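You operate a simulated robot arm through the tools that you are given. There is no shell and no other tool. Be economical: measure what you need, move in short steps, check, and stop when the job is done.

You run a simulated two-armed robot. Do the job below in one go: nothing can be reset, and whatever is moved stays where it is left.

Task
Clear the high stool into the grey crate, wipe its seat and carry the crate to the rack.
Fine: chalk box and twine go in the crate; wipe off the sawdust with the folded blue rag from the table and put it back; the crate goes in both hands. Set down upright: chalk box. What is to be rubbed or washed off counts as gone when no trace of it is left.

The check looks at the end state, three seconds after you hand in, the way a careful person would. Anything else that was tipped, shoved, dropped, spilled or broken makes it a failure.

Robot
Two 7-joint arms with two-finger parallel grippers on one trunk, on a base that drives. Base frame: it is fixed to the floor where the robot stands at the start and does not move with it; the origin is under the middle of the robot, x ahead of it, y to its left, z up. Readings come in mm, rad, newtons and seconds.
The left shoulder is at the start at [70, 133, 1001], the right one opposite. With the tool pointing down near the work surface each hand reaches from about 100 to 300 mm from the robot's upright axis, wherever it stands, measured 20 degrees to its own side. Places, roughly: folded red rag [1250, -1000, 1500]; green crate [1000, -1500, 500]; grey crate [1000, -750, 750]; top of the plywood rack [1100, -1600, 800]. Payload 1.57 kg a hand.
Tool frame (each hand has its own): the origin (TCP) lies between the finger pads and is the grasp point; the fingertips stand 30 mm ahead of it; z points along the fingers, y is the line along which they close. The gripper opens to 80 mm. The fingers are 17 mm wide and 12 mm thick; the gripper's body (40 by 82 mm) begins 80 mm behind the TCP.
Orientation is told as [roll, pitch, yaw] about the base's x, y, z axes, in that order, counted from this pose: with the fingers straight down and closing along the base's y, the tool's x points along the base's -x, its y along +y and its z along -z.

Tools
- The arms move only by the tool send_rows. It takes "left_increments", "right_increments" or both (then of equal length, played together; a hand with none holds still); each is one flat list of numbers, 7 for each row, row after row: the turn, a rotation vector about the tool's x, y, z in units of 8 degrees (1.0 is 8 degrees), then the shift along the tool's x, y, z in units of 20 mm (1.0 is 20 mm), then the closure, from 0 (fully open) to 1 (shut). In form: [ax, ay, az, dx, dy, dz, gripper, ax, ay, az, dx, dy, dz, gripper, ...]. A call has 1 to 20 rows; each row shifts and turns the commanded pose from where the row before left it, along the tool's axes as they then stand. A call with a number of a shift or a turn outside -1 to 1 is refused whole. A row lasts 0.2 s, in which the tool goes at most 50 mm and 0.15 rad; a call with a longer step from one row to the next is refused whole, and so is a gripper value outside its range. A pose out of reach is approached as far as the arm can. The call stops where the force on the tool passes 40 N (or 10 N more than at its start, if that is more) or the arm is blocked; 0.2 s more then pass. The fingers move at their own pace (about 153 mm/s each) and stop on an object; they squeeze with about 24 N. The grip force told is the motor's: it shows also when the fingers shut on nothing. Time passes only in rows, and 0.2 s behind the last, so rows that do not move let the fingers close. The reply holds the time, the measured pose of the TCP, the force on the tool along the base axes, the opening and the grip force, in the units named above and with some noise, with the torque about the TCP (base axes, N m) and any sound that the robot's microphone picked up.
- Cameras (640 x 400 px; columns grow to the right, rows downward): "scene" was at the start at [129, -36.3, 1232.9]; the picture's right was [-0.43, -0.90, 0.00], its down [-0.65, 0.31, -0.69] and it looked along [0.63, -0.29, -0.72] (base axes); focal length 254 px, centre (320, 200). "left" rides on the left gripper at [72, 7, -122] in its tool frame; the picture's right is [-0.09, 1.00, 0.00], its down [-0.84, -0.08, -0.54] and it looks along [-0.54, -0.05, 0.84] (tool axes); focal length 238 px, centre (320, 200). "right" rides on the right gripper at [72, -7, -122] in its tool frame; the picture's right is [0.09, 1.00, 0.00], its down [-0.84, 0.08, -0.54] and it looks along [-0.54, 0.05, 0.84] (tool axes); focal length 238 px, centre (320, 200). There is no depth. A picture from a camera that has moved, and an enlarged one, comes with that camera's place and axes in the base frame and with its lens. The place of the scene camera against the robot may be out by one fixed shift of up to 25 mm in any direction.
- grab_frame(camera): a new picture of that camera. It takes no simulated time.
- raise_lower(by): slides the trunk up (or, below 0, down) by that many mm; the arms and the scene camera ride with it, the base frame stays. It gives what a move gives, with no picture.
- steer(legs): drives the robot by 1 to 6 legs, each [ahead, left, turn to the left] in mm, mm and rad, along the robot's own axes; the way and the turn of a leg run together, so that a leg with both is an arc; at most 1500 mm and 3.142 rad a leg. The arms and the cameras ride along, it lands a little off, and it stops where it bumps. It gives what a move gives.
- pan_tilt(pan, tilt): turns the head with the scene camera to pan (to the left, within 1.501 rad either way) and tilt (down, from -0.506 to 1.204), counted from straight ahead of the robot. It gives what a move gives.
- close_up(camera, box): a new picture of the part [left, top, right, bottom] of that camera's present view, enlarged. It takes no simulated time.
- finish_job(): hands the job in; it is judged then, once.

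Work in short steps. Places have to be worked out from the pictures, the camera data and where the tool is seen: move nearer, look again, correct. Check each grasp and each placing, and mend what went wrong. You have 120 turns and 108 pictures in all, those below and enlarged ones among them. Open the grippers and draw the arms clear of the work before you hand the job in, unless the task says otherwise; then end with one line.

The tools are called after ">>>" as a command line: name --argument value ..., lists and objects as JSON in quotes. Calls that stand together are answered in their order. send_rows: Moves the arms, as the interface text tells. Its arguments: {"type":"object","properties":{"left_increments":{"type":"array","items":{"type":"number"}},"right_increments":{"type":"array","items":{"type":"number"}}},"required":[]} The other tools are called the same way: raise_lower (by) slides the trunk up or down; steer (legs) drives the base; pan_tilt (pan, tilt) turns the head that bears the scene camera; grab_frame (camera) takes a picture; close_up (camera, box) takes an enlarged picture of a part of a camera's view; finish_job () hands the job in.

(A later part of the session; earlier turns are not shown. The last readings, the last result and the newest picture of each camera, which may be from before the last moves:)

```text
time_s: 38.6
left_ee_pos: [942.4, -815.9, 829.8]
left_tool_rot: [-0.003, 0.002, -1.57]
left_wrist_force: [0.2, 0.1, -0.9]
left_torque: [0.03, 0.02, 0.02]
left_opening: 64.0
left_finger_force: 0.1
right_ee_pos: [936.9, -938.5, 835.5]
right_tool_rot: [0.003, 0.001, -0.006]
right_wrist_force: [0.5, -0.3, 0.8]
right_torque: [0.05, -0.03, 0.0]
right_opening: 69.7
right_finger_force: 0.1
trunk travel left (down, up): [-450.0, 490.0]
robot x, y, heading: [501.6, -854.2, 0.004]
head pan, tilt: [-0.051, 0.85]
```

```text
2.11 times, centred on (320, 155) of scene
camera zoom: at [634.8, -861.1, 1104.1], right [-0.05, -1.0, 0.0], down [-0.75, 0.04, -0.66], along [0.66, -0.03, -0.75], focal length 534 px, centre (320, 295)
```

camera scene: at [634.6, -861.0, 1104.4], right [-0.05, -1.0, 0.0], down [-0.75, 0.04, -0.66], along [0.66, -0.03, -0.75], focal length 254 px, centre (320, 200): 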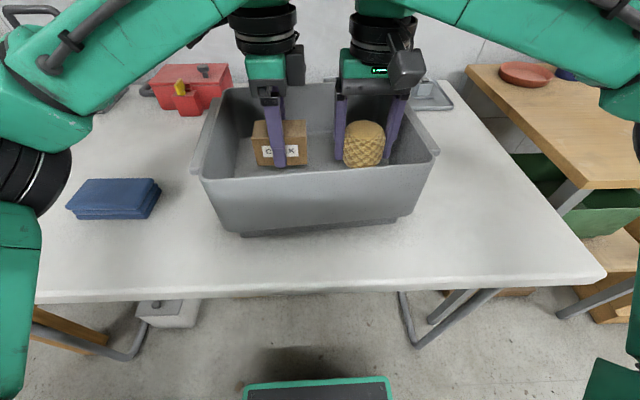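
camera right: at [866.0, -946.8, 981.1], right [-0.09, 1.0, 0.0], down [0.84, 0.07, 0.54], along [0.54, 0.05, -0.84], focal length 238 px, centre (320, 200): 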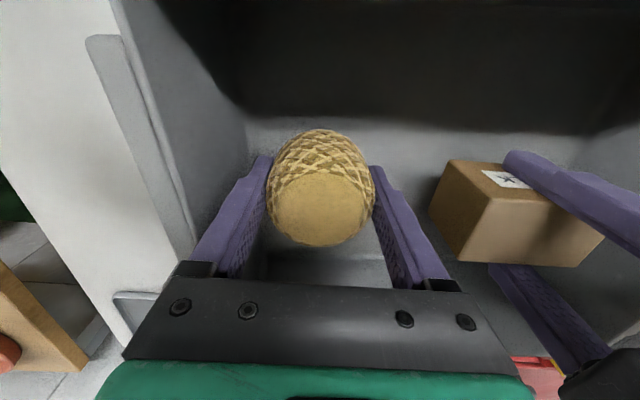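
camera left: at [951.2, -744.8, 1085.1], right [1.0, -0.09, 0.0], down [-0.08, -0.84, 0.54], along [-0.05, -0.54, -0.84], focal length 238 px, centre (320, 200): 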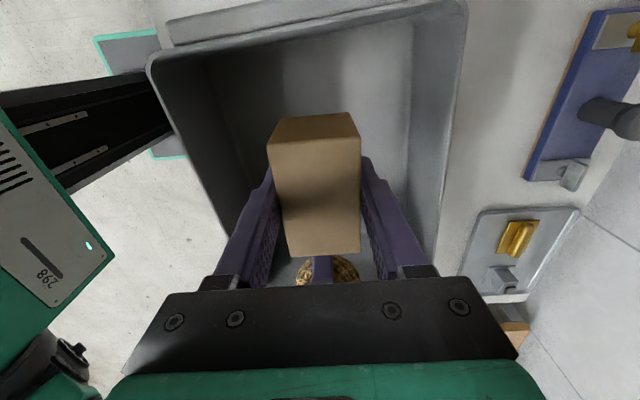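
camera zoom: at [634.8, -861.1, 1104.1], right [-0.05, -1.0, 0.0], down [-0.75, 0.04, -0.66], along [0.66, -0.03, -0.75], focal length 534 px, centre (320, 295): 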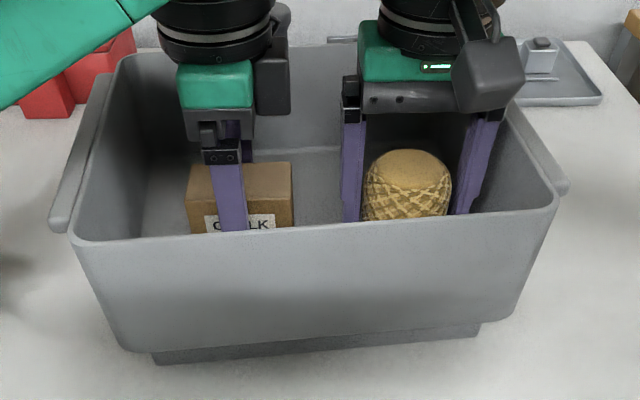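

Released and both upright. I'll lift both hands straight up by the trunk and check the crate contents.

>>> raise_lower --by 170

>>> grab_frame --camera "scene"

>>> grab_frame --camera "left"

>>> grab_frame --camera "right"

```text
time_s: 40.6
left_ee_pos: [943.8, -816.5, 1002.2]
left_tool_rot: [-0.001, 0.001, -1.57]
left_wrist_force: [-0.8, -0.5, -0.4]
left_torque: [-0.01, -0.03, -0.01]
left_opening: 63.7
left_finger_force: 0.0
right_ee_pos: [937.7, -938.7, 1005.4]
right_tool_rot: [0.004, -0.001, -0.008]
right_wrist_force: [0.9, 0.9, 0.3]
right_torque: [0.01, 0.03, -0.01]
right_opening: 69.1
right_finger_force: 0.0
trunk travel left (down, up): [-620.0, 320.0]
robot x, y, heading: [502.5, -855.1, -0.002]
head pan, tilt: [-0.051, 0.85]
```

```text
74 pictures are left
camera scene: at [634.8, -861.0, 1274.3], right [-0.05, -1.0, 0.0], down [-0.75, 0.04, -0.66], along [0.66, -0.03, -0.75], focal length 254 px, centre (320, 200)
```

scene: 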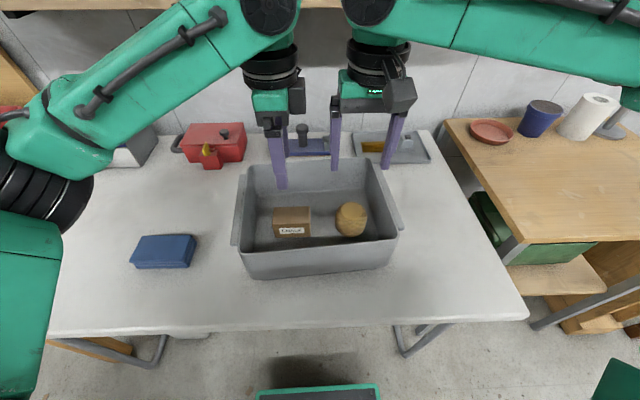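

```text
73 pictures are left
camera left: at [951.2, -744.7, 1123.5], right [1.0, -0.09, 0.0], down [-0.08, -0.84, 0.54], along [-0.05, -0.54, -0.84], focal length 238 px, centre (320, 200)
```

left: 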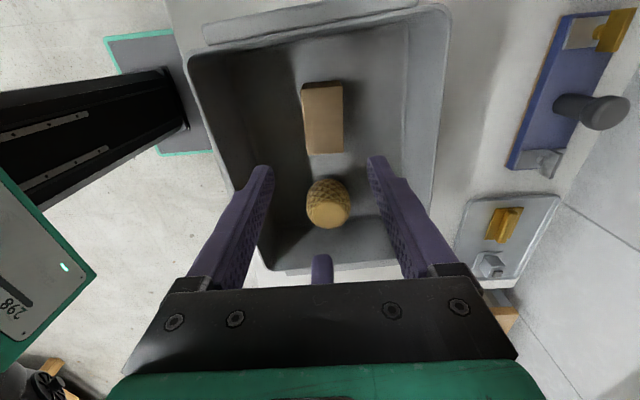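

```text
72 pictures are left
camera right: at [865.5, -946.0, 1127.7], right [-0.09, 1.0, 0.0], down [0.84, 0.07, 0.54], along [0.54, 0.05, -0.84], focal length 238 px, centre (320, 200)
```

right: 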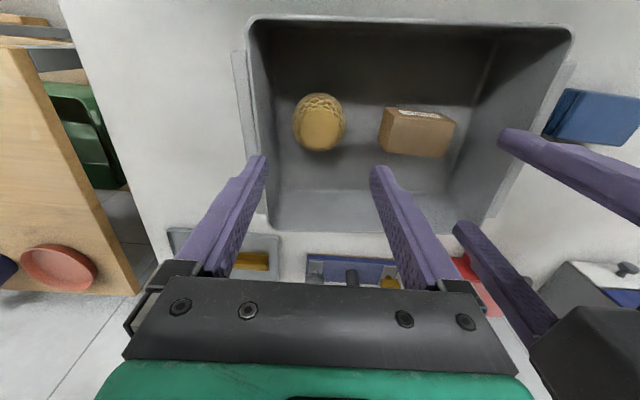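

Both sit upright in the crate. Next the rag, at about [915,-560]: I'll drive 165 mm left, keeping clear of the stool, so the left hand can reach it.

>>> steer --legs '[[0, 165, 0]]'

>>> send_rows --left_increments '[0, 0, 0, 1, -0.3, 0, 0, 0, 0, 0, 1, -0.3, 0, 0, 0, 0, 0, 1, -0.3, 0, 0, 0, 0, 0, 1, -0.3, 0, 0, 0, 0, 0, 1, -0.3, 0, 0]'

>>> grab_frame --camera "left"

>>> grab_frame --camera "scene"

```text
time_s: 42.0
left_ee_pos: [942.7, -645.2, 1001.7]
left_tool_rot: [0.0, 0.0, -1.576]
left_wrist_force: [0.4, 0.0, 0.6]
left_torque: [0.01, 0.01, -0.02]
left_opening: 63.9
left_finger_force: 0.1
right_ee_pos: [937.2, -768.5, 1006.2]
right_tool_rot: [0.004, -0.002, -0.008]
right_wrist_force: [0.6, -0.9, -0.8]
right_torque: [0.0, -0.05, 0.01]
right_opening: 69.5
right_finger_force: 0.0
trunk travel left (down, up): [-620.0, 320.0]
robot x, y, heading: [502.3, -683.4, -0.001]
head pan, tilt: [-0.051, 0.85]
```

```text
time_s: 43.2
left_ee_pos: [913.1, -547.6, 1002.7]
left_tool_rot: [0.001, 0.0, -1.574]
left_wrist_force: [-0.5, 0.6, 1.7]
left_torque: [0.0, 0.0, -0.02]
left_opening: 80.4
left_finger_force: 0.1
right_ee_pos: [936.5, -767.1, 1007.2]
right_tool_rot: [0.004, -0.001, -0.008]
right_wrist_force: [-0.3, -0.1, 0.6]
right_torque: [-0.02, 0.02, -0.02]
right_opening: 69.6
right_finger_force: 0.1
trunk travel left (down, up): [-620.0, 320.0]
robot x, y, heading: [497.6, -685.0, -0.003]
head pan, tilt: [-0.051, 0.85]
```

```text
71 pictures are left
camera left: at [921.3, -476.1, 1124.8], right [1.0, -0.09, 0.0], down [-0.08, -0.84, 0.54], along [-0.05, -0.54, -0.84], focal length 238 px, centre (320, 200)
```

left: 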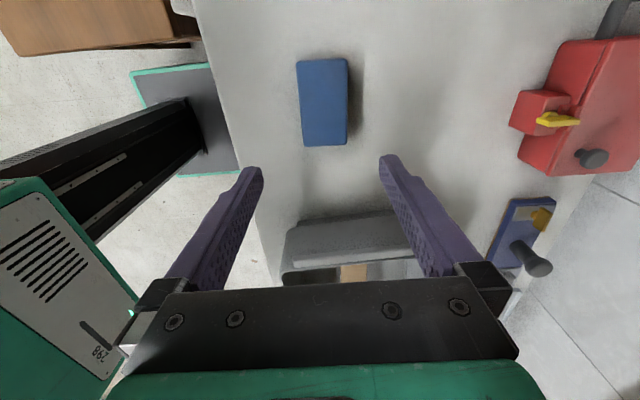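

```text
70 pictures are left
camera scene: at [634.5, -689.0, 1274.5], right [-0.05, -1.0, 0.0], down [-0.75, 0.04, -0.66], along [0.66, -0.04, -0.75], focal length 254 px, centre (320, 200)
```

scene: 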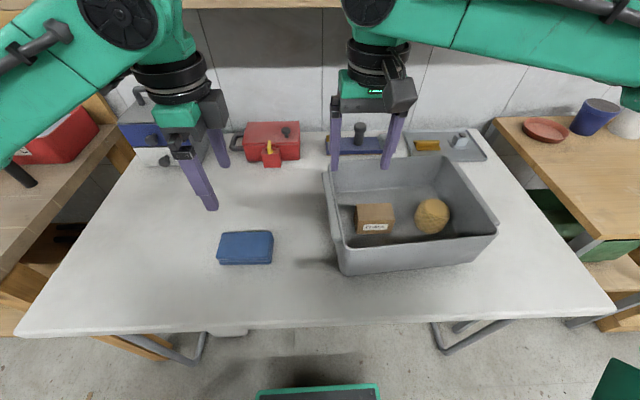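

Rag centre is about [920,-536], roughly 60 (x) × 100 (y) × 25 mm. Lowering the trunk would put the right hand into the crate, so I'll lower the left arm alone, in part, while correcting.

>>> send_rows --left_increments '[0, 0, 0, 0.6, 0.35, 1, 0, 0, 0, 0, 0, 0, 1, 0, 0, 0, 0, 0, 0, 1, 0, 0, 0, 0, 0, 0, 1, 0, 0, 0, 0, 0, 0, 1, 0, 0, 0, 0, 0, 0, 1, 0]'

>>> grab_frame --camera "left"

```text
time_s: 44.6
left_ee_pos: [919.9, -533.2, 880.5]
left_tool_rot: [-0.001, 0.0, -1.573]
left_wrist_force: [0.8, 0.1, -0.7]
left_torque: [-0.02, 0.0, 0.03]
left_opening: 80.3
left_finger_force: 0.1
right_ee_pos: [937.4, -767.3, 1005.2]
right_tool_rot: [0.003, 0.0, -0.009]
right_wrist_force: [0.5, 0.0, -0.1]
right_torque: [-0.04, -0.01, -0.01]
right_opening: 69.5
right_finger_force: 0.0
trunk travel left (down, up): [-620.0, 320.0]
robot x, y, heading: [502.3, -683.5, 0.003]
head pan, tilt: [-0.051, 0.85]
```

```text
69 pictures are left
camera left: at [928.4, -461.9, 1001.5], right [1.0, -0.09, 0.0], down [-0.08, -0.84, 0.54], along [-0.05, -0.54, -0.84], focal length 238 px, centre (320, 200)
```

left: 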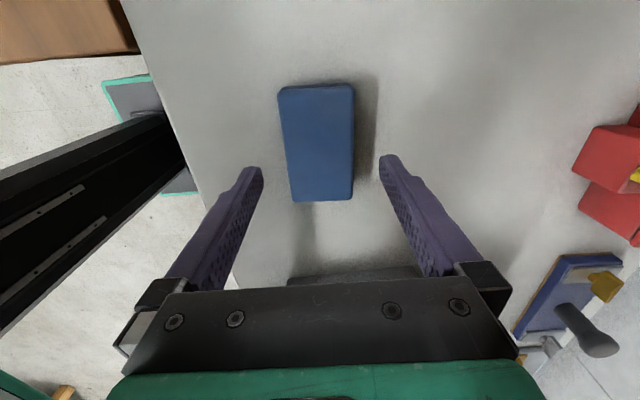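

Aligned. Lower to about 822, then in 2 mm steps.

>>> send_rows --left_increments '[0, 0, 0, 0.1, 0, 1, 0, 0, 0, 0, 0, 0, 1, 0, 0, 0, 0, 0, 0, 0.9, 0, 0, 0, 0, 0, 0, 0.1, 0, 0, 0, 0, 0, 0, 0.1, 0, 0, 0, 0, 0, 0, 0.1, 0]'

>>> grab_frame --camera "left"

```text
time_s: 46.0
left_ee_pos: [921.2, -531.8, 818.0]
left_tool_rot: [0.001, 0.0, -1.575]
left_wrist_force: [-0.1, -0.1, 0.1]
left_torque: [0.0, 0.02, -0.01]
left_opening: 79.8
left_finger_force: 0.1
right_ee_pos: [937.4, -767.8, 1005.7]
right_tool_rot: [0.004, -0.004, -0.01]
right_wrist_force: [0.1, 0.2, 0.3]
right_torque: [-0.02, 0.02, 0.02]
right_opening: 69.6
right_finger_force: 0.1
trunk travel left (down, up): [-620.0, 320.0]
robot x, y, heading: [501.8, -682.2, -0.002]
head pan, tilt: [-0.051, 0.85]
```

```text
68 pictures are left
camera left: at [929.4, -460.3, 939.2], right [1.0, -0.09, 0.0], down [-0.08, -0.84, 0.54], along [-0.05, -0.54, -0.84], focal length 238 px, centre (320, 200)
```

left: 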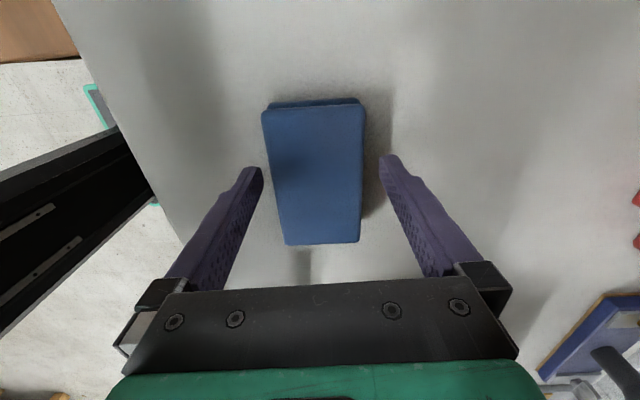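

Fingers straddle the rag well. Down 3 mm more and close.

>>> send_rows --left_increments '[0, 0, 0, 0.1, 0, 0.15, 0, 0, 0, 0, 0, 0, 0, 0.5, 0, 0, 0, 0, 0, 0, 1, 0, 0, 0, 0, 0, 0, 1, 0, 0, 0, 0, 0, 0, 1]'

>>> grab_frame --camera "left"

```text
time_s: 47.2
left_ee_pos: [920.5, -529.1, 813.2]
left_tool_rot: [0.0, 0.001, -1.572]
left_wrist_force: [0.0, -0.6, 0.0]
left_torque: [-0.03, 0.05, -0.03]
left_opening: 63.8
left_finger_force: 23.7
right_ee_pos: [937.0, -768.7, 1006.1]
right_tool_rot: [0.002, -0.002, -0.008]
right_wrist_force: [0.4, -0.7, -0.8]
right_torque: [0.01, 0.0, 0.0]
right_opening: 69.4
right_finger_force: 0.0
trunk travel left (down, up): [-620.0, 320.0]
robot x, y, heading: [502.5, -684.1, -0.001]
head pan, tilt: [-0.051, 0.85]
```

```text
67 pictures are left
camera left: at [929.0, -458.3, 935.7], right [1.0, -0.09, 0.0], down [-0.08, -0.84, 0.54], along [-0.05, -0.54, -0.84], focal length 238 px, centre (320, 200)
```

left: 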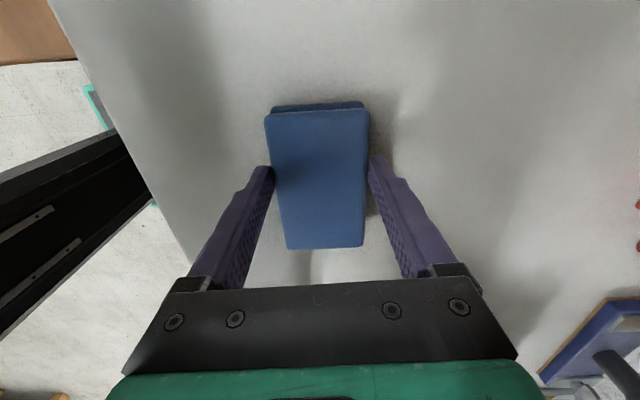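

Gripped at 63.8 mm (TCP home [920.5,-529,813]). I'll lift it, back away from the table, and swing the right hand out to the side.

>>> send_rows --left_increments '[0, 0, 0, 0, 0, -1, 1, 0, 0, 0, 0, 0, -1, 1, 0, 0, 0, 0, 0, -1, 1, 0, 0, 0, 0, 0, -1, 1, 0, 0, 0, 0, 0, -1, 1, 0, 0, 0, 0, 0, -1, 1, 0, 0, 0, 0, 0, -1, 1, 0, 0, 0, 0, 0, -1, 1, 0, 0, 0, 0, 0, -1, 1]'

>>> steer --legs '[[-380, 0, 0]]'

>>> send_rows --right_increments '[0, 0, 0, 0.6, -1, 0, 0.1, 0, 0, 0, 0.6, -1, 0, 0.1, 0, 0, 0, 0.6, -1, 0, 0.1, 0, 0, 0, 0.6, -1, 0, 0.1, 0, 0, 0, 0.6, -1, 0, 0.1, 0, 0, 0, 0.6, -1, 0, 0.1, 0, 0, 0, 0.6, -1, 0, 0.1, 0, 0, 0, 0.6, -1, 0, 0.1, 0, 0, 0, 0.6, -1, 0, 0.1, 0, 0, 0, 0.6, -1, 0, 0.1, 0, 0, 0, 0.6, -1, 0, 0.1, 0, 0, 0, 0.6, -1, 0, 0.1]'

>>> steer --legs '[[0, 345, 0]]'

>>> pan_tilt --pan 0.1 --tilt 1.0

>>> grab_frame --camera "scene"

>>> grab_frame --camera "left"

```text
time_s: 49.2
left_ee_pos: [920.5, -529.3, 992.8]
left_tool_rot: [0.001, 0.0, -1.574]
left_wrist_force: [0.7, -0.5, -1.2]
left_torque: [-0.02, -0.01, -0.01]
left_opening: 63.7
left_finger_force: 23.8
right_ee_pos: [937.6, -767.8, 1006.3]
right_tool_rot: [0.004, -0.002, -0.01]
right_wrist_force: [0.3, 0.3, 0.0]
right_torque: [0.01, 0.02, -0.01]
right_opening: 69.7
right_finger_force: 0.1
trunk travel left (down, up): [-620.0, 320.0]
robot x, y, heading: [499.4, -684.1, -0.004]
head pan, tilt: [-0.051, 0.85]
```

```text
time_s: 51.7
left_ee_pos: [524.2, -528.6, 992.2]
left_tool_rot: [-0.001, -0.001, -1.57]
left_wrist_force: [-0.1, -0.1, -0.6]
left_torque: [0.01, -0.01, 0.0]
left_opening: 63.6
left_finger_force: 23.6
right_ee_pos: [541.2, -766.5, 1006.3]
right_tool_rot: [0.004, -0.003, -0.005]
right_wrist_force: [0.0, -0.9, -0.5]
right_torque: [-0.01, -0.02, 0.01]
right_opening: 69.5
right_finger_force: 0.1
trunk travel left (down, up): [-620.0, 320.0]
robot x, y, heading: [106.1, -682.3, 0.001]
head pan, tilt: [-0.051, 0.85]
```

```text
time_s: 54.3
left_ee_pos: [522.3, -527.4, 992.6]
left_tool_rot: [0.002, 0.002, -1.57]
left_wrist_force: [0.6, -0.2, -1.0]
left_torque: [0.01, -0.03, 0.03]
left_opening: 63.3
left_finger_force: 23.4
right_ee_pos: [394.3, -1005.8, 1007.1]
right_tool_rot: [0.003, -0.003, -0.003]
right_wrist_force: [-0.1, -0.1, 0.2]
right_torque: [-0.04, -0.04, 0.01]
right_opening: 72.1
right_finger_force: 0.0
trunk travel left (down, up): [-620.0, 320.0]
robot x, y, heading: [107.0, -684.3, 0.001]
head pan, tilt: [-0.051, 0.85]
```

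```text
time_s: 56.6
left_ee_pos: [526.4, -175.3, 992.3]
left_tool_rot: [0.002, 0.001, -1.574]
left_wrist_force: [-0.3, -0.2, -0.4]
left_torque: [0.0, 0.02, 0.01]
left_opening: 63.1
left_finger_force: 24.4
right_ee_pos: [395.5, -651.8, 1006.2]
right_tool_rot: [0.005, -0.001, -0.009]
right_wrist_force: [-0.4, 0.2, -0.1]
right_torque: [-0.02, 0.01, 0.01]
right_opening: 71.9
right_finger_force: 0.1
trunk travel left (down, up): [-620.0, 320.0]
robot x, y, heading: [107.8, -333.1, 0.001]
head pan, tilt: [-0.051, 0.85]
```

```text
time_s: 57.3
left_ee_pos: [525.7, -174.7, 992.8]
left_tool_rot: [0.0, 0.001, -1.575]
left_wrist_force: [0.1, 0.1, -0.2]
left_torque: [0.02, 0.0, 0.0]
left_opening: 63.1
left_finger_force: 23.8
right_ee_pos: [396.6, -652.5, 1005.4]
right_tool_rot: [0.004, -0.001, -0.007]
right_wrist_force: [0.3, 0.1, -0.7]
right_torque: [0.02, -0.02, 0.0]
right_opening: 72.1
right_finger_force: 0.1
trunk travel left (down, up): [-620.0, 320.0]
robot x, y, heading: [104.7, -329.0, -0.003]
head pan, tilt: [0.099, 1.0]
```

```text
66 pictures are left
camera scene: at [230.8, -323.5, 1263.3], right [0.1, -1.0, 0.0], down [-0.84, -0.08, -0.54], along [0.54, 0.05, -0.84], focal length 254 px, centre (320, 200)
```

scene: 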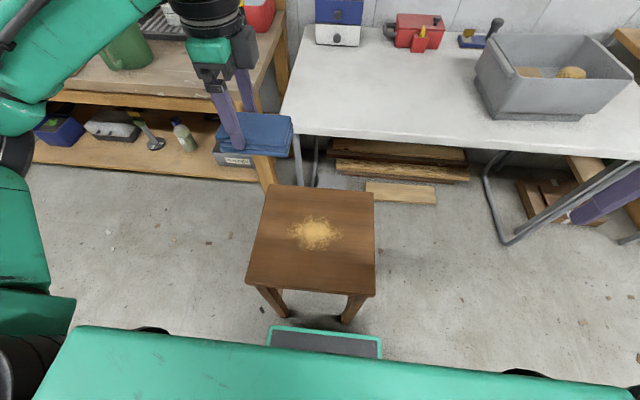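

```text
65 pictures are left
camera left: at [533.9, -103.4, 1114.4], right [1.0, -0.1, 0.0], down [-0.08, -0.84, 0.54], along [-0.05, -0.54, -0.84], focal length 238 px, centre (320, 200)
```

left: 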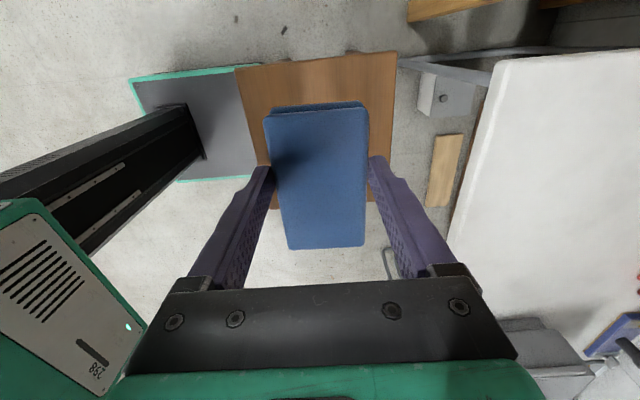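

Sawdust centre is about [517,-280], spread roughly ±60 in x and ±80 in y. I'll bring the rag to [450,-275] and lower the trunk 310.

>>> send_rows --left_increments '[0, 0, 0, -1, -0.75, 0, 1, 0, 0, 0, -1, -0.75, 0, 1, 0, 0, 0, -1, -0.75, 0, 1, 0, 0, 0, -1, -0.75, 0, 1, 0, 0, 0, -1, -0.75, 0, 1]'

>>> raise_lower --by -310

>>> grab_frame --camera "left"

>>> grab_frame --camera "scene"

```text
time_s: 58.5
left_ee_pos: [449.8, -271.8, 992.3]
left_tool_rot: [0.0, 0.001, -1.572]
left_wrist_force: [0.6, -1.0, 0.1]
left_torque: [0.05, -0.03, 0.0]
left_opening: 62.8
left_finger_force: 23.9
right_ee_pos: [395.3, -651.9, 1005.3]
right_tool_rot: [0.003, -0.003, -0.009]
right_wrist_force: [0.0, 0.4, 0.3]
right_torque: [0.01, 0.0, 0.0]
right_opening: 72.0
right_finger_force: 0.0
trunk travel left (down, up): [-620.0, 320.0]
robot x, y, heading: [102.3, -330.5, -0.003]
head pan, tilt: [0.099, 1.0]
```

```text
time_s: 61.6
left_ee_pos: [449.3, -271.3, 682.5]
left_tool_rot: [0.001, 0.001, -1.575]
left_wrist_force: [0.5, 0.1, -0.9]
left_torque: [0.02, -0.02, 0.05]
left_opening: 63.0
left_finger_force: 24.2
right_ee_pos: [395.1, -652.2, 695.3]
right_tool_rot: [0.002, -0.002, -0.009]
right_wrist_force: [0.2, 0.0, -0.4]
right_torque: [0.01, 0.01, 0.0]
right_opening: 72.2
right_finger_force: 0.0
trunk travel left (down, up): [-310.0, 630.0]
robot x, y, heading: [105.6, -325.8, -0.004]
head pan, tilt: [0.099, 1.0]
```

```text
64 pictures are left
camera left: at [458.2, -200.2, 805.1], right [1.0, -0.1, 0.0], down [-0.08, -0.84, 0.54], along [-0.05, -0.54, -0.84], focal length 238 px, centre (320, 200)
```

left: 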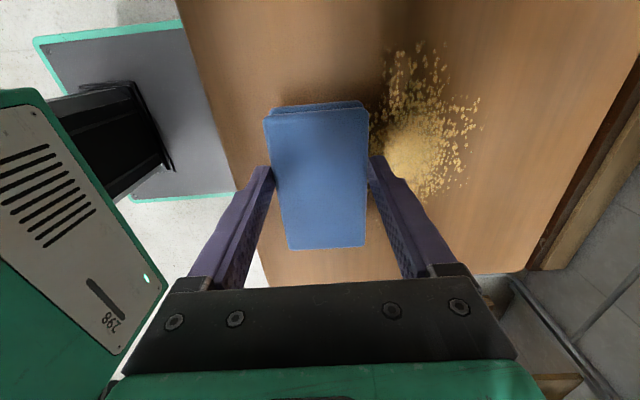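

```text
63 pictures are left
camera scene: at [230.6, -323.8, 953.3], right [0.1, -1.0, 0.0], down [-0.84, -0.08, -0.54], along [0.54, 0.05, -0.84], focal length 254 px, centre (320, 200)
```

scene: 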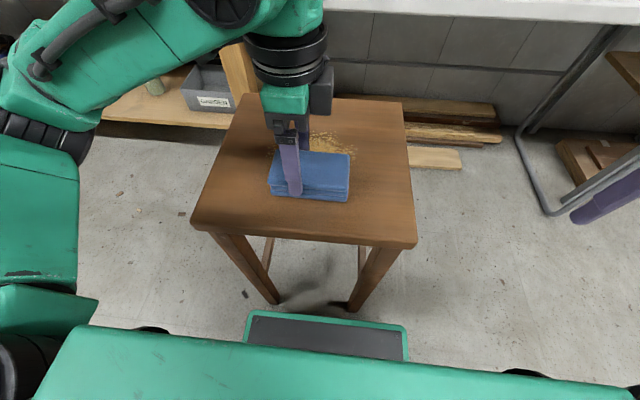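

Now descend: 30 mm quickly, then gentle steps watching for contact.

>>> send_rows --left_increments '[0, 0, 0, 0, 0, 0.5, 1, 0, 0, 0, 0, 0, 0.5, 1, 0, 0, 0, 0, 0, 0.3, 1, 0, 0, 0, 0, 0, 0.2, 1, 0, 0, 0, 0, 0, 0.05, 1]'

>>> send_rows --left_increments '[0, 0, 0, 0, 0, 0.1, 1, 0, 0, 0, 0, 0, 0.1, 1]'

```text
time_s: 62.3
left_ee_pos: [448.9, -271.3, 667.4]
left_tool_rot: [0.015, -0.008, -1.575]
left_wrist_force: [-7.5, 0.8, 22.8]
left_torque: [0.3, 0.71, -0.01]
left_opening: 63.3
left_finger_force: 24.7
right_ee_pos: [393.6, -651.9, 697.7]
right_tool_rot: [0.005, -0.004, -0.009]
right_wrist_force: [0.1, -1.2, 0.7]
right_torque: [-0.01, -0.04, -0.02]
right_opening: 71.9
right_finger_force: 0.0
trunk travel left (down, up): [-310.0, 630.0]
robot x, y, heading: [104.6, -327.2, 0.001]
head pan, tilt: [0.099, 1.0]
stopped in row 3 (left hand): the force on the tool passed its limit at 55 N (the readings are from after the stop); the commanded pose is now the measured one
```

```text
time_s: 62.9
left_ee_pos: [448.8, -272.0, 662.9]
left_tool_rot: [0.016, -0.007, -1.571]
left_wrist_force: [-5.3, 1.7, 37.8]
left_torque: [-0.06, 0.35, -0.06]
left_opening: 63.5
left_finger_force: 24.3
right_ee_pos: [393.3, -651.3, 697.5]
right_tool_rot: [0.004, -0.005, -0.01]
right_wrist_force: [-0.3, 0.3, -0.8]
right_torque: [0.01, -0.03, 0.01]
right_opening: 71.9
right_finger_force: 0.1
trunk travel left (down, up): [-310.0, 630.0]
robot x, y, heading: [105.8, -326.7, -0.001]
head pan, tilt: [0.099, 1.0]
```

Contact comes at TCP≈669, so the rag is thicker than I judged. I'll back off to a light press and begin the first stroke in +x.

>>> send_rows --left_increments '[0, 0, 0, 0, 0, -0.3, 1, 0, 0, 0, 0, 0, 0, 1]'

>>> send_rows --left_increments '[0, 0, 0, 0, 0.5, 0, 1, 0, 0, 0, 0, 0.5, 0, 1, 0, 0, 0, 0, 0.5, 0, 1, 0, 0, 0, 0, 0.5, 0, 1]'

>>> grab_frame --camera "scene"

```text
time_s: 63.5
left_ee_pos: [451.0, -272.6, 666.5]
left_tool_rot: [0.006, -0.005, -1.572]
left_wrist_force: [0.1, 0.2, 1.0]
left_torque: [0.02, -0.04, -0.03]
left_opening: 63.1
left_finger_force: 24.3
right_ee_pos: [396.6, -651.1, 695.4]
right_tool_rot: [0.004, -0.002, -0.006]
right_wrist_force: [0.1, 0.5, 0.5]
right_torque: [-0.04, 0.0, 0.02]
right_opening: 72.2
right_finger_force: 0.0
trunk travel left (down, up): [-310.0, 630.0]
robot x, y, heading: [102.8, -327.8, 0.0]
head pan, tilt: [0.099, 1.0]
```

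```text
time_s: 64.5
left_ee_pos: [491.1, -272.9, 666.3]
left_tool_rot: [0.01, -0.005, -1.572]
left_wrist_force: [-0.1, -0.1, -0.9]
left_torque: [0.03, -0.03, 0.02]
left_opening: 63.1
left_finger_force: 23.9
right_ee_pos: [395.3, -652.1, 695.6]
right_tool_rot: [0.003, -0.002, -0.007]
right_wrist_force: [1.0, -0.7, 0.2]
right_torque: [0.03, 0.01, 0.02]
right_opening: 72.1
right_finger_force: 0.0
trunk travel left (down, up): [-310.0, 630.0]
robot x, y, heading: [105.7, -324.6, -0.004]
head pan, tilt: [0.099, 1.0]
```

```text
62 pictures are left
camera scene: at [230.8, -323.8, 953.3], right [0.1, -1.0, 0.0], down [-0.84, -0.08, -0.54], along [0.54, 0.05, -0.84], focal length 254 px, centre (320, 200)
```

scene: 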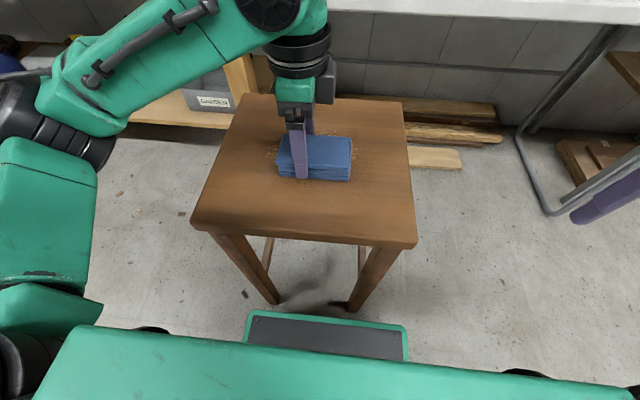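

No contact force at 666.3. Down 2 mm and check.

>>> send_rows --left_increments '[0, 0, 0, 0, 0, 0.1, 1, 0, 0, 0, 0, 0, 0, 1]'

```text
time_s: 65.1
left_ee_pos: [491.5, -273.1, 663.9]
left_tool_rot: [0.009, -0.006, -1.573]
left_wrist_force: [-0.1, 0.3, -0.4]
left_torque: [0.03, 0.0, 0.01]
left_opening: 62.9
left_finger_force: 24.3
right_ee_pos: [395.8, -651.5, 696.3]
right_tool_rot: [0.002, -0.002, -0.009]
right_wrist_force: [0.1, 0.9, -0.7]
right_torque: [-0.01, 0.01, 0.04]
right_opening: 72.3
right_finger_force: 0.0
trunk travel left (down, up): [-310.0, 630.0]
robot x, y, heading: [105.6, -328.8, 0.001]
head pan, tilt: [0.099, 1.0]
```

Still free; the rag apparently slid up in the grip a bit. Down another 2 mm.

>>> send_rows --left_increments '[0, 0, 0, 0, 0, 0.1, 1, 0, 0, 0, 0, 0, 0, 1]'

>>> close_up --camera "scene" --box '[180, 80, 430, 250]'

```text
time_s: 65.7
left_ee_pos: [492.4, -273.0, 663.3]
left_tool_rot: [0.011, -0.004, -1.57]
left_wrist_force: [3.3, -1.5, 12.2]
left_torque: [0.1, -0.06, -0.05]
left_opening: 63.1
left_finger_force: 24.0
right_ee_pos: [395.7, -652.8, 696.6]
right_tool_rot: [0.003, -0.003, -0.009]
right_wrist_force: [-0.1, 0.0, 0.0]
right_torque: [0.02, 0.0, 0.0]
right_opening: 72.0
right_finger_force: 0.0
trunk travel left (down, up): [-310.0, 630.0]
robot x, y, heading: [104.4, -324.0, -0.004]
head pan, tilt: [0.099, 1.0]
```

```text
2.35 times, centred on (305, 165) of scene
camera zoom: at [230.1, -324.1, 953.6], right [0.1, -1.0, 0.0], down [-0.84, -0.08, -0.54], along [0.54, 0.05, -0.84], focal length 597 px, centre (355, 282)
```

zoom: 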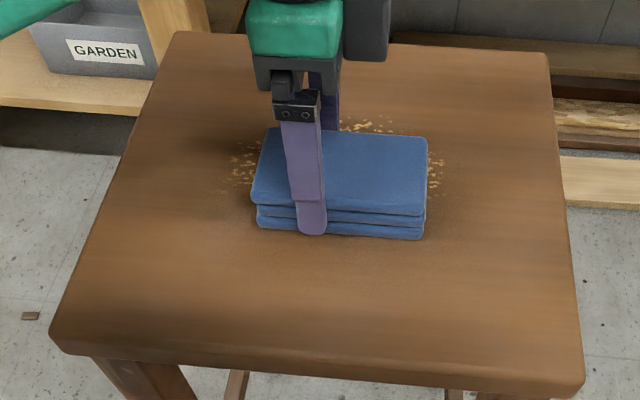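

12 N press now. Stroke forward to x≈590 and back.

>>> send_rows --left_increments '[0, 0, 0, 0, 0.6, 0, 1, 0, 0, 0, 0, 0.6, 0, 1, 0, 0, 0, 0, 0.6, 0, 1, 0, 0, 0, 0, 0.6, 0, 1, 0, 0, 0, 0, 0.6, 0, 1, 0, 0, 0, 0, 0.6, 0, 1, 0, 0, 0, 0, 0.6, 0, 1, 0, 0, 0, 0, 0.6, 0, 1]'

>>> grab_frame --camera "left"

>>> close_up --camera "scene" --box '[180, 80, 430, 250]'

```text
time_s: 67.5
left_ee_pos: [587.6, -272.6, 663.5]
left_tool_rot: [0.01, -0.003, -1.57]
left_wrist_force: [-1.8, -0.3, 3.2]
left_torque: [-0.01, 0.07, -0.01]
left_opening: 63.2
left_finger_force: 24.3
right_ee_pos: [395.9, -650.9, 697.0]
right_tool_rot: [0.003, -0.003, -0.008]
right_wrist_force: [0.1, 0.3, -0.6]
right_torque: [0.0, 0.0, -0.02]
right_opening: 72.0
right_finger_force: 0.0
trunk travel left (down, up): [-310.0, 630.0]
robot x, y, heading: [107.0, -329.9, 0.001]
head pan, tilt: [0.099, 1.0]
```

```text
60 pictures are left
camera left: at [593.7, -200.8, 785.4], right [1.0, -0.09, 0.01], down [-0.08, -0.83, 0.55], along [-0.04, -0.54, -0.84], focal length 238 px, centre (320, 200)
```

left: 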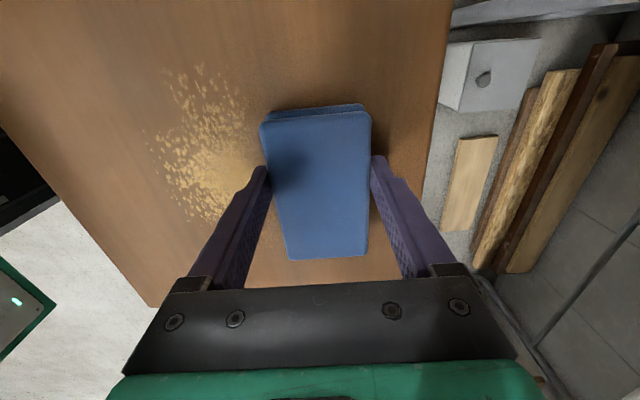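

```text
2.35 times, centred on (305, 165) of scene
camera zoom: at [229.9, -323.9, 953.3], right [0.1, -1.0, 0.0], down [-0.84, -0.08, -0.54], along [0.54, 0.05, -0.84], focal length 597 px, centre (355, 282)
```

zoom: 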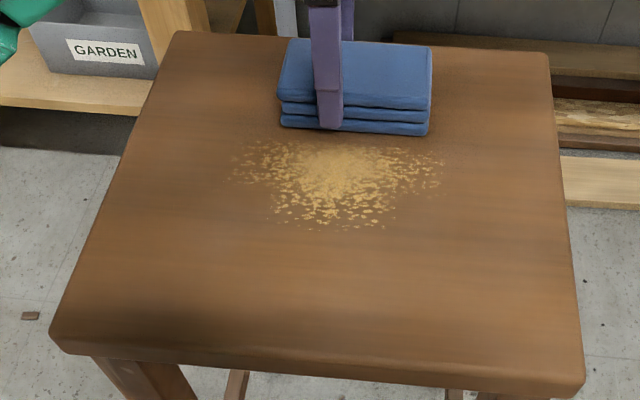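

The sawdust only seems to fade slightly per pass, so I'll press a little more and stroke back across it.

>>> send_rows --left_increments '[0, 0, 0, 0, 0, 0.12, 1, 0, 0, 0, 0, -0.6, 0, 1, 0, 0, 0, 0, -0.6, 0, 1, 0, 0, 0, 0, -0.6, 0, 1, 0, 0, 0, 0, -0.6, 0, 1, 0, 0, 0, 0, -0.6, 0, 1, 0, 0, 0, 0, -0.6, 0, 1, 0, 0, 0, 0, -0.6, 0, 1, 0, 0, 0, 0, -0.6, 0, 1, 0, 0, 0, 0, -0.6, 0, 1, 0, 0, 0, 0, -0.6, 0, 1, 0, 0, 0, 0, -0.6, 0, 1, 0, 0, 0, 0, -0.6, 0, 1]'

>>> close_up --camera "scene" --box '[180, 80, 430, 250]'

```text
time_s: 69.2
left_ee_pos: [508.9, -271.4, 662.3]
left_tool_rot: [0.022, -0.008, -1.571]
left_wrist_force: [-2.6, -0.4, 11.9]
left_torque: [0.24, 0.46, -0.03]
left_opening: 63.1
left_finger_force: 24.3
right_ee_pos: [394.8, -651.3, 696.1]
right_tool_rot: [0.005, -0.002, -0.009]
right_wrist_force: [0.7, 0.3, -0.5]
right_torque: [0.0, 0.08, -0.02]
right_opening: 72.1
right_finger_force: 0.1
trunk travel left (down, up): [-310.0, 630.0]
robot x, y, heading: [105.3, -331.5, -0.002]
head pan, tilt: [0.099, 1.0]
stopped in row 8 (left hand): the force on the tool passed its limit at 41 N (the readings are from after the stop); the commanded pose is now the measured one
```

```text
2.35 times, centred on (305, 165) of scene
camera zoom: at [229.3, -324.1, 953.1], right [0.1, -1.0, 0.0], down [-0.84, -0.08, -0.54], along [0.54, 0.05, -0.84], focal length 597 px, centre (355, 282)
```

zoom: 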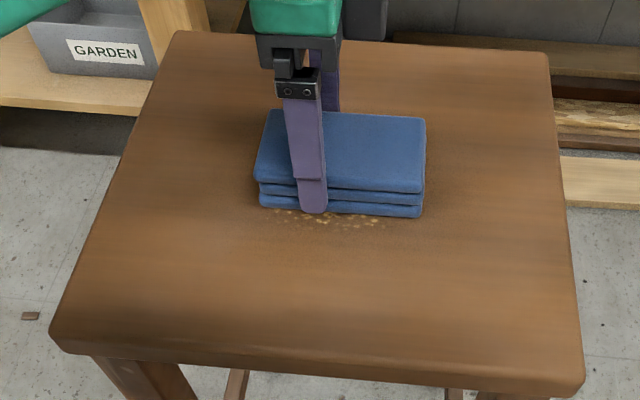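

The pressed pass is working. Continue the stroke toward the front.

>>> send_rows --left_increments '[0, 0, 0, 0, -0.5, 0, 1, 0, 0, 0, 0, -0.5, 0, 1, 0, 0, 0, 0, -0.5, 0, 1, 0, 0, 0, 0, -0.5, 0, 1, 0, 0, 0, 0, -0.5, 0, 1, 0, 0, 0, 0, -0.5, 0, 1, 0, 0, 0, 0, -0.5, 0, 1, 0, 0, 0, 0, -0.5, 0, 1]'

>>> close_up --camera "scene" --box '[180, 80, 430, 250]'

```text
time_s: 70.8
left_ee_pos: [443.3, -270.6, 663.5]
left_tool_rot: [0.028, -0.013, -1.564]
left_wrist_force: [0.9, 0.9, 14.4]
left_torque: [0.25, 0.34, -0.01]
left_opening: 63.2
left_finger_force: 24.0
right_ee_pos: [396.9, -651.6, 695.7]
right_tool_rot: [0.004, -0.001, -0.011]
right_wrist_force: [0.7, -0.9, 0.2]
right_torque: [-0.02, 0.0, 0.02]
right_opening: 72.3
right_finger_force: 0.2
trunk travel left (down, up): [-310.0, 630.0]
robot x, y, heading: [104.6, -327.0, -0.007]
head pan, tilt: [0.099, 1.0]
stopped in row 7 (left hand): the force on the tool passed its limit at 42 N (the readings are from after the stop); the commanded pose is now the measured one
```

```text
2.35 times, centred on (305, 165) of scene
camera zoom: at [230.3, -324.0, 953.0], right [0.1, -1.0, 0.0], down [-0.84, -0.08, -0.54], along [0.54, 0.05, -0.84], focal length 597 px, centre (355, 282)
```

zoom: 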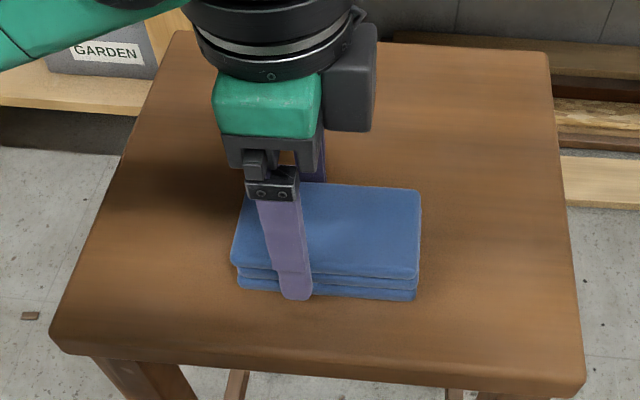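

It looks clean; I'll lift the rag, straighten the tilt, and inspect carefully.

>>> send_rows --left_increments '[0, 0, 0, 0, 0, -0.5, 1, 0, 0, 0, 0, 0, -1, 1, 0, 0, 0, 0, 0, -1, 1, 0, 0, 0, 0, 0, -1, 1, 0, 0, 0, 0, -1, -1, 1, 0, 0, 0, 0, -1, -1, 1]'

>>> close_up --camera "scene" --box '[180, 80, 430, 250]'

>>> grab_frame --camera "left"

```text
time_s: 72.2
left_ee_pos: [400.3, -270.2, 771.0]
left_tool_rot: [0.024, -0.01, -1.565]
left_wrist_force: [0.3, 0.7, -0.5]
left_torque: [0.0, 0.0, -0.01]
left_opening: 63.2
left_finger_force: 24.3
right_ee_pos: [395.4, -652.3, 694.6]
right_tool_rot: [0.003, -0.002, -0.008]
right_wrist_force: [0.1, 0.6, 0.6]
right_torque: [-0.02, -0.01, 0.01]
right_opening: 71.8
right_finger_force: 0.0
trunk travel left (down, up): [-310.0, 630.0]
robot x, y, heading: [108.2, -329.4, -0.002]
head pan, tilt: [0.099, 1.0]
```

```text
2.35 times, centred on (305, 165) of scene
camera zoom: at [230.5, -323.9, 953.3], right [0.1, -1.0, 0.0], down [-0.84, -0.08, -0.54], along [0.54, 0.05, -0.84], focal length 597 px, centre (355, 282)
```

zoom: 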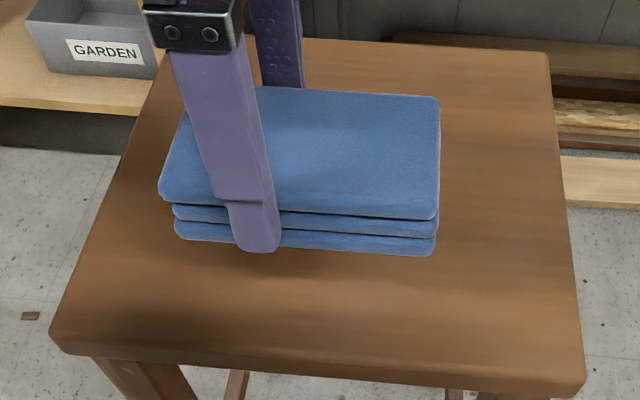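

```text
55 pictures are left
camera left: at [405.0, -197.1, 892.2], right [1.0, -0.09, 0.03], down [-0.09, -0.83, 0.55], along [-0.03, -0.55, -0.84], focal length 238 px, centre (320, 200)
```

left: 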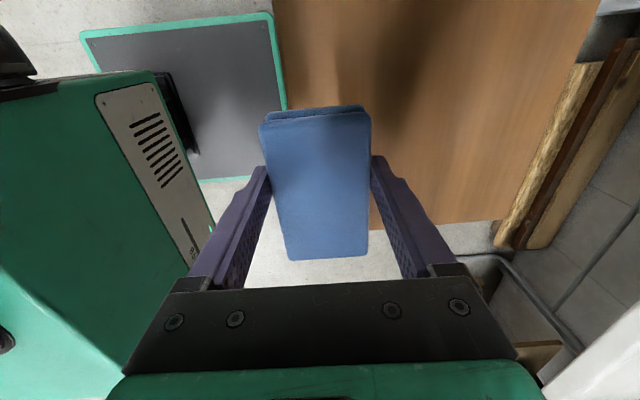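

Straighten the tool, move the hand aside to the left and inspect the whole seat with a close-up.

>>> send_rows --left_increments '[0.07, -0.17, 0, 1, 0, 0, 1, 0, 0, 0, 1, 0, 0, 1, 0, 0, 0, 1, 0, 0, 1, 0, 0, 0, 1, 0, 0, 1, 0, 0, 0, 1, 0, 0, 1, 0, 0, 0, 1, 0, 0, 1, 0, 0, 0, 1, 0, 0, 1, 0, 0, 0, 1, 0, 0, 1, 0, 0, 0, 1, 0, 0, 1, 0, 0, 0, 1, 0, 0, 1]'

>>> raise_lower --by 150

>>> close_up --camera "scene" --box '[230, 140, 400, 270]'

```text
time_s: 74.4
left_ee_pos: [401.2, -72.3, 762.5]
left_tool_rot: [0.015, -0.035, -1.566]
left_wrist_force: [-0.2, -0.4, 0.4]
left_torque: [-0.01, 0.03, -0.01]
left_opening: 63.3
left_finger_force: 24.2
left hand out of reach, approached as far as the arm can: row 10
right_ee_pos: [396.2, -651.5, 696.1]
right_tool_rot: [0.004, 0.0, -0.009]
right_wrist_force: [0.8, -0.8, 0.4]
right_torque: [0.0, 0.01, -0.03]
right_opening: 72.4
right_finger_force: 0.1
trunk travel left (down, up): [-310.0, 630.0]
robot x, y, heading: [105.0, -326.3, -0.003]
head pan, tilt: [0.099, 1.0]
```

```text
time_s: 76.2
left_ee_pos: [401.1, -72.4, 911.3]
left_tool_rot: [0.016, -0.034, -1.565]
left_wrist_force: [1.0, -0.3, 0.5]
left_torque: [0.0, 0.02, -0.01]
left_opening: 63.0
left_finger_force: 23.5
right_ee_pos: [396.0, -651.5, 845.8]
right_tool_rot: [0.004, -0.003, -0.01]
right_wrist_force: [-0.1, 0.2, 1.0]
right_torque: [-0.03, 0.02, 0.01]
right_opening: 72.2
right_finger_force: 0.1
trunk travel left (down, up): [-460.0, 480.0]
robot x, y, heading: [109.3, -324.8, -0.001]
head pan, tilt: [0.099, 1.0]
```

```text
3.08 times, centred on (315, 205) of scene
camera zoom: at [231.0, -323.7, 1103.2], right [0.1, -1.0, 0.0], down [-0.84, -0.08, -0.54], along [0.54, 0.05, -0.84], focal length 781 px, centre (335, 185)
```

zoom: 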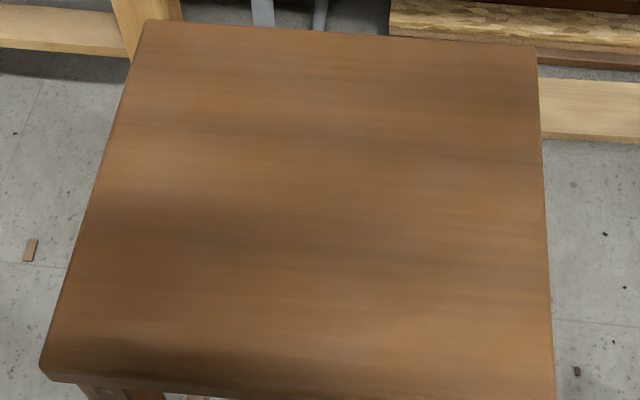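

The seat looks clean; one tighter look to be sure no trace is left.

>>> close_up --camera "scene" --box '[270, 150, 370, 215]'

```text
6.15 times, centred on (320, 182) of scene
camera zoom: at [231.0, -323.7, 1103.2], right [0.1, -1.0, 0.0], down [-0.84, -0.08, -0.54], along [0.54, 0.05, -0.84], focal length 1562 px, centre (320, 308)
```

zoom: 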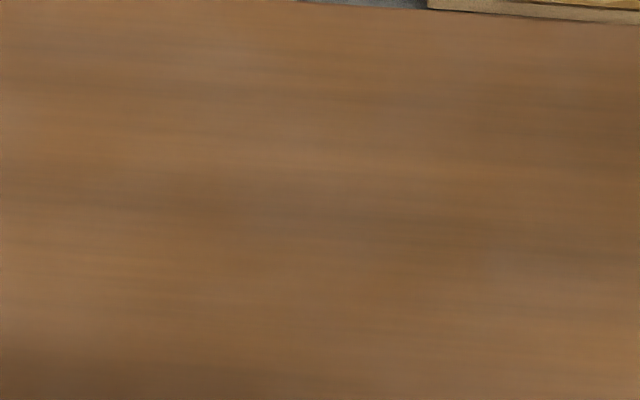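

Clean. I'll straighten the tool, bring the left arm back in front, raise the trunk and drive back to the table.

>>> send_rows --left_increments '[0, 0, 0, -0.8, 1, 0, 1, 0, 0, 0, -0.8, 1, 0, 1, 0, 0, 0, -0.8, 1, 0, 1, 0, 0, 0, -0.8, 1, 0, 1, 0.24, -0.115, 0, -0.8, 1, 0, 1, 0, 0, 0, -0.8, 1, 0, 1]'

>>> raise_lower --by 130

>>> steer --legs '[[0, -358, 0], [395, 0, 0]]'

>>> pan_tilt --pan 0.2 --tilt 0.9

>>> grab_frame --camera "scene"

```text
time_s: 77.6
left_ee_pos: [524.3, -169.7, 917.6]
left_tool_rot: [-0.019, -0.052, -1.568]
left_wrist_force: [-0.2, -0.4, -0.5]
left_torque: [0.04, 0.01, -0.01]
left_opening: 63.2
left_finger_force: 23.9
right_ee_pos: [396.5, -652.8, 846.0]
right_tool_rot: [0.006, 0.002, -0.008]
right_wrist_force: [0.4, 0.4, 0.2]
right_torque: [0.03, 0.0, -0.01]
right_opening: 72.0
right_finger_force: 0.1
trunk travel left (down, up): [-460.0, 480.0]
robot x, y, heading: [105.9, -331.8, 0.001]
head pan, tilt: [0.099, 1.0]
```

```text
time_s: 79.2
left_ee_pos: [523.5, -167.6, 1048.1]
left_tool_rot: [-0.017, -0.051, -1.567]
left_wrist_force: [0.4, 0.4, -0.5]
left_torque: [0.0, -0.02, -0.02]
left_opening: 63.0
left_finger_force: 23.5
right_ee_pos: [396.2, -653.4, 974.8]
right_tool_rot: [0.004, -0.003, -0.009]
right_wrist_force: [-0.2, -0.2, -0.5]
right_torque: [-0.02, -0.04, 0.0]
right_opening: 72.1
right_finger_force: 0.1
trunk travel left (down, up): [-590.0, 350.0]
robot x, y, heading: [105.3, -331.6, -0.002]
head pan, tilt: [0.099, 1.0]
```

```text
time_s: 83.6
left_ee_pos: [926.5, -541.3, 1048.3]
left_tool_rot: [-0.018, -0.051, -1.573]
left_wrist_force: [-0.2, 0.1, 0.0]
left_torque: [0.02, -0.01, -0.03]
left_opening: 63.2
left_finger_force: 24.1
right_ee_pos: [795.8, -1023.4, 976.4]
right_tool_rot: [0.004, -0.004, -0.016]
right_wrist_force: [-0.5, 0.1, -0.3]
right_torque: [-0.01, 0.03, 0.03]
right_opening: 72.2
right_finger_force: 0.1
trunk travel left (down, up): [-590.0, 350.0]
robot x, y, heading: [508.6, -699.4, -0.013]
head pan, tilt: [0.099, 1.0]
```

```text
time_s: 84.3
left_ee_pos: [924.5, -541.3, 1047.6]
left_tool_rot: [-0.017, -0.051, -1.573]
left_wrist_force: [0.3, 0.4, -1.2]
left_torque: [0.03, 0.0, 0.01]
left_opening: 62.9
left_finger_force: 24.0
right_ee_pos: [796.7, -1023.4, 977.1]
right_tool_rot: [0.004, 0.0, -0.017]
right_wrist_force: [0.2, 0.4, -0.4]
right_torque: [-0.02, 0.02, -0.05]
right_opening: 71.9
right_finger_force: 0.1
trunk travel left (down, up): [-590.0, 350.0]
robot x, y, heading: [509.0, -699.2, -0.009]
head pan, tilt: [0.201, 0.901]
```

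```text
52 pictures are left
camera scene: at [638.2, -686.2, 1240.4], right [0.19, -0.98, 0.0], down [-0.77, -0.15, -0.62], along [0.61, 0.12, -0.78], focal length 254 px, centre (320, 200)
```

scene: 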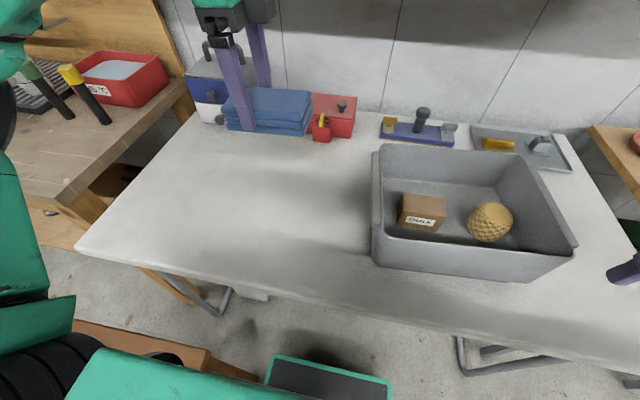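

I mis-signed the tilt (order of axes); correcting now. Then align over the rag's original place [920,-529] and descend to just above the table.

>>> send_rows --left_increments '[-0.12, 0.365, 0, 0.3, -0.1, 0, 1, 0, 0, 0, 0.3, -0.1, 0, 1, 0, 0, 0, 0, 0, 1, 1, 0, 0, 0, 0, 0, 1, 1, 0, 0, 0, 0, 0, 1, 1, 0, 0, 0, 0, 0, 1, 1, 0, 0, 0, 0, 0, 1, 1, 0, 0, 0, 0, 0, 1, 1, 0, 0, 0, 0, 0, 1, 1, 0, 0, 0, 0, 0, 1, 1, 0, 0, 0, 0, 0, 1, 1, 0, 0, 0, 0, 0, 1, 1, 0, 0, 0, 0, 0, 0, 1]'

>>> grab_frame --camera "left"

```text
time_s: 87.1
left_ee_pos: [921.0, -529.2, 846.1]
left_tool_rot: [-0.003, -0.001, -1.573]
left_wrist_force: [0.9, 0.9, -1.0]
left_torque: [0.07, 0.01, 0.01]
left_opening: 63.3
left_finger_force: 24.1
right_ee_pos: [795.9, -1023.4, 974.8]
right_tool_rot: [0.003, -0.002, -0.017]
right_wrist_force: [0.2, -0.3, 0.0]
right_torque: [0.0, 0.01, -0.03]
right_opening: 72.1
right_finger_force: 0.0
trunk travel left (down, up): [-590.0, 350.0]
robot x, y, heading: [508.6, -699.0, -0.008]
head pan, tilt: [0.201, 0.901]
```

```text
51 pictures are left
camera left: at [929.4, -457.5, 969.2], right [1.0, -0.09, 0.0], down [-0.08, -0.84, 0.54], along [-0.05, -0.54, -0.84], focal length 238 px, centre (320, 200)
```

left: 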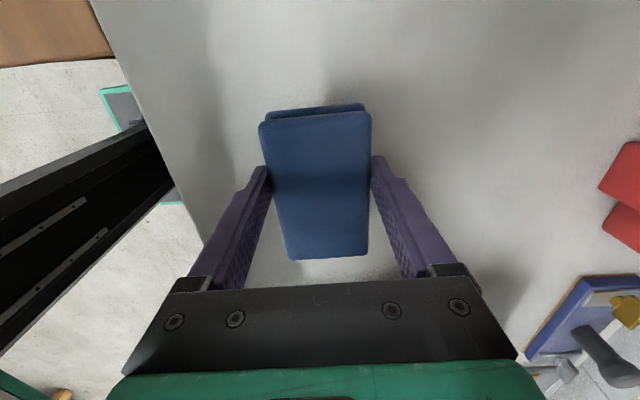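

Lower gently: to about 818, then 2 mm steps.

>>> send_rows --left_increments '[0, 0, 0, 0, 0, 0.6, 1, 0, 0, 0, 0, 0, 0.6, 1, 0, 0, 0, 0, 0, 0.2, 1, 0, 0, 0, 0, 0, 0.1, 1, 0, 0, 0, 0, 0, 0.1, 1]'

>>> send_rows --left_increments '[0, 0, 0, 0, 0, 0.1, 1, 0, 0, 0, 0, 0, 0.1, 1]'

```text
time_s: 88.3
left_ee_pos: [923.2, -528.3, 815.2]
left_tool_rot: [-0.004, 0.0, -1.574]
left_wrist_force: [0.8, -0.4, 0.3]
left_torque: [-0.02, 0.03, 0.0]
left_opening: 63.2
left_finger_force: 24.0
right_ee_pos: [795.9, -1025.1, 975.0]
right_tool_rot: [0.004, -0.003, -0.015]
right_wrist_force: [-0.3, 0.0, 0.4]
right_torque: [-0.04, 0.02, 0.01]
right_opening: 72.0
right_finger_force: 0.0
trunk travel left (down, up): [-590.0, 350.0]
robot x, y, heading: [505.2, -697.1, -0.012]
head pan, tilt: [0.201, 0.901]
```

```text
time_s: 88.9
left_ee_pos: [923.6, -528.3, 811.0]
left_tool_rot: [0.0, 0.0, -1.572]
left_wrist_force: [-0.2, -0.3, -0.2]
left_torque: [0.03, 0.0, 0.0]
left_opening: 63.3
left_finger_force: 23.9
right_ee_pos: [795.7, -1022.7, 976.3]
right_tool_rot: [0.004, -0.002, -0.013]
right_wrist_force: [0.5, 0.2, -0.4]
right_torque: [0.0, 0.01, -0.03]
right_opening: 71.9
right_finger_force: 0.0
trunk travel left (down, up): [-590.0, 350.0]
robot x, y, heading: [510.2, -698.9, -0.005]
head pan, tilt: [0.201, 0.901]
```

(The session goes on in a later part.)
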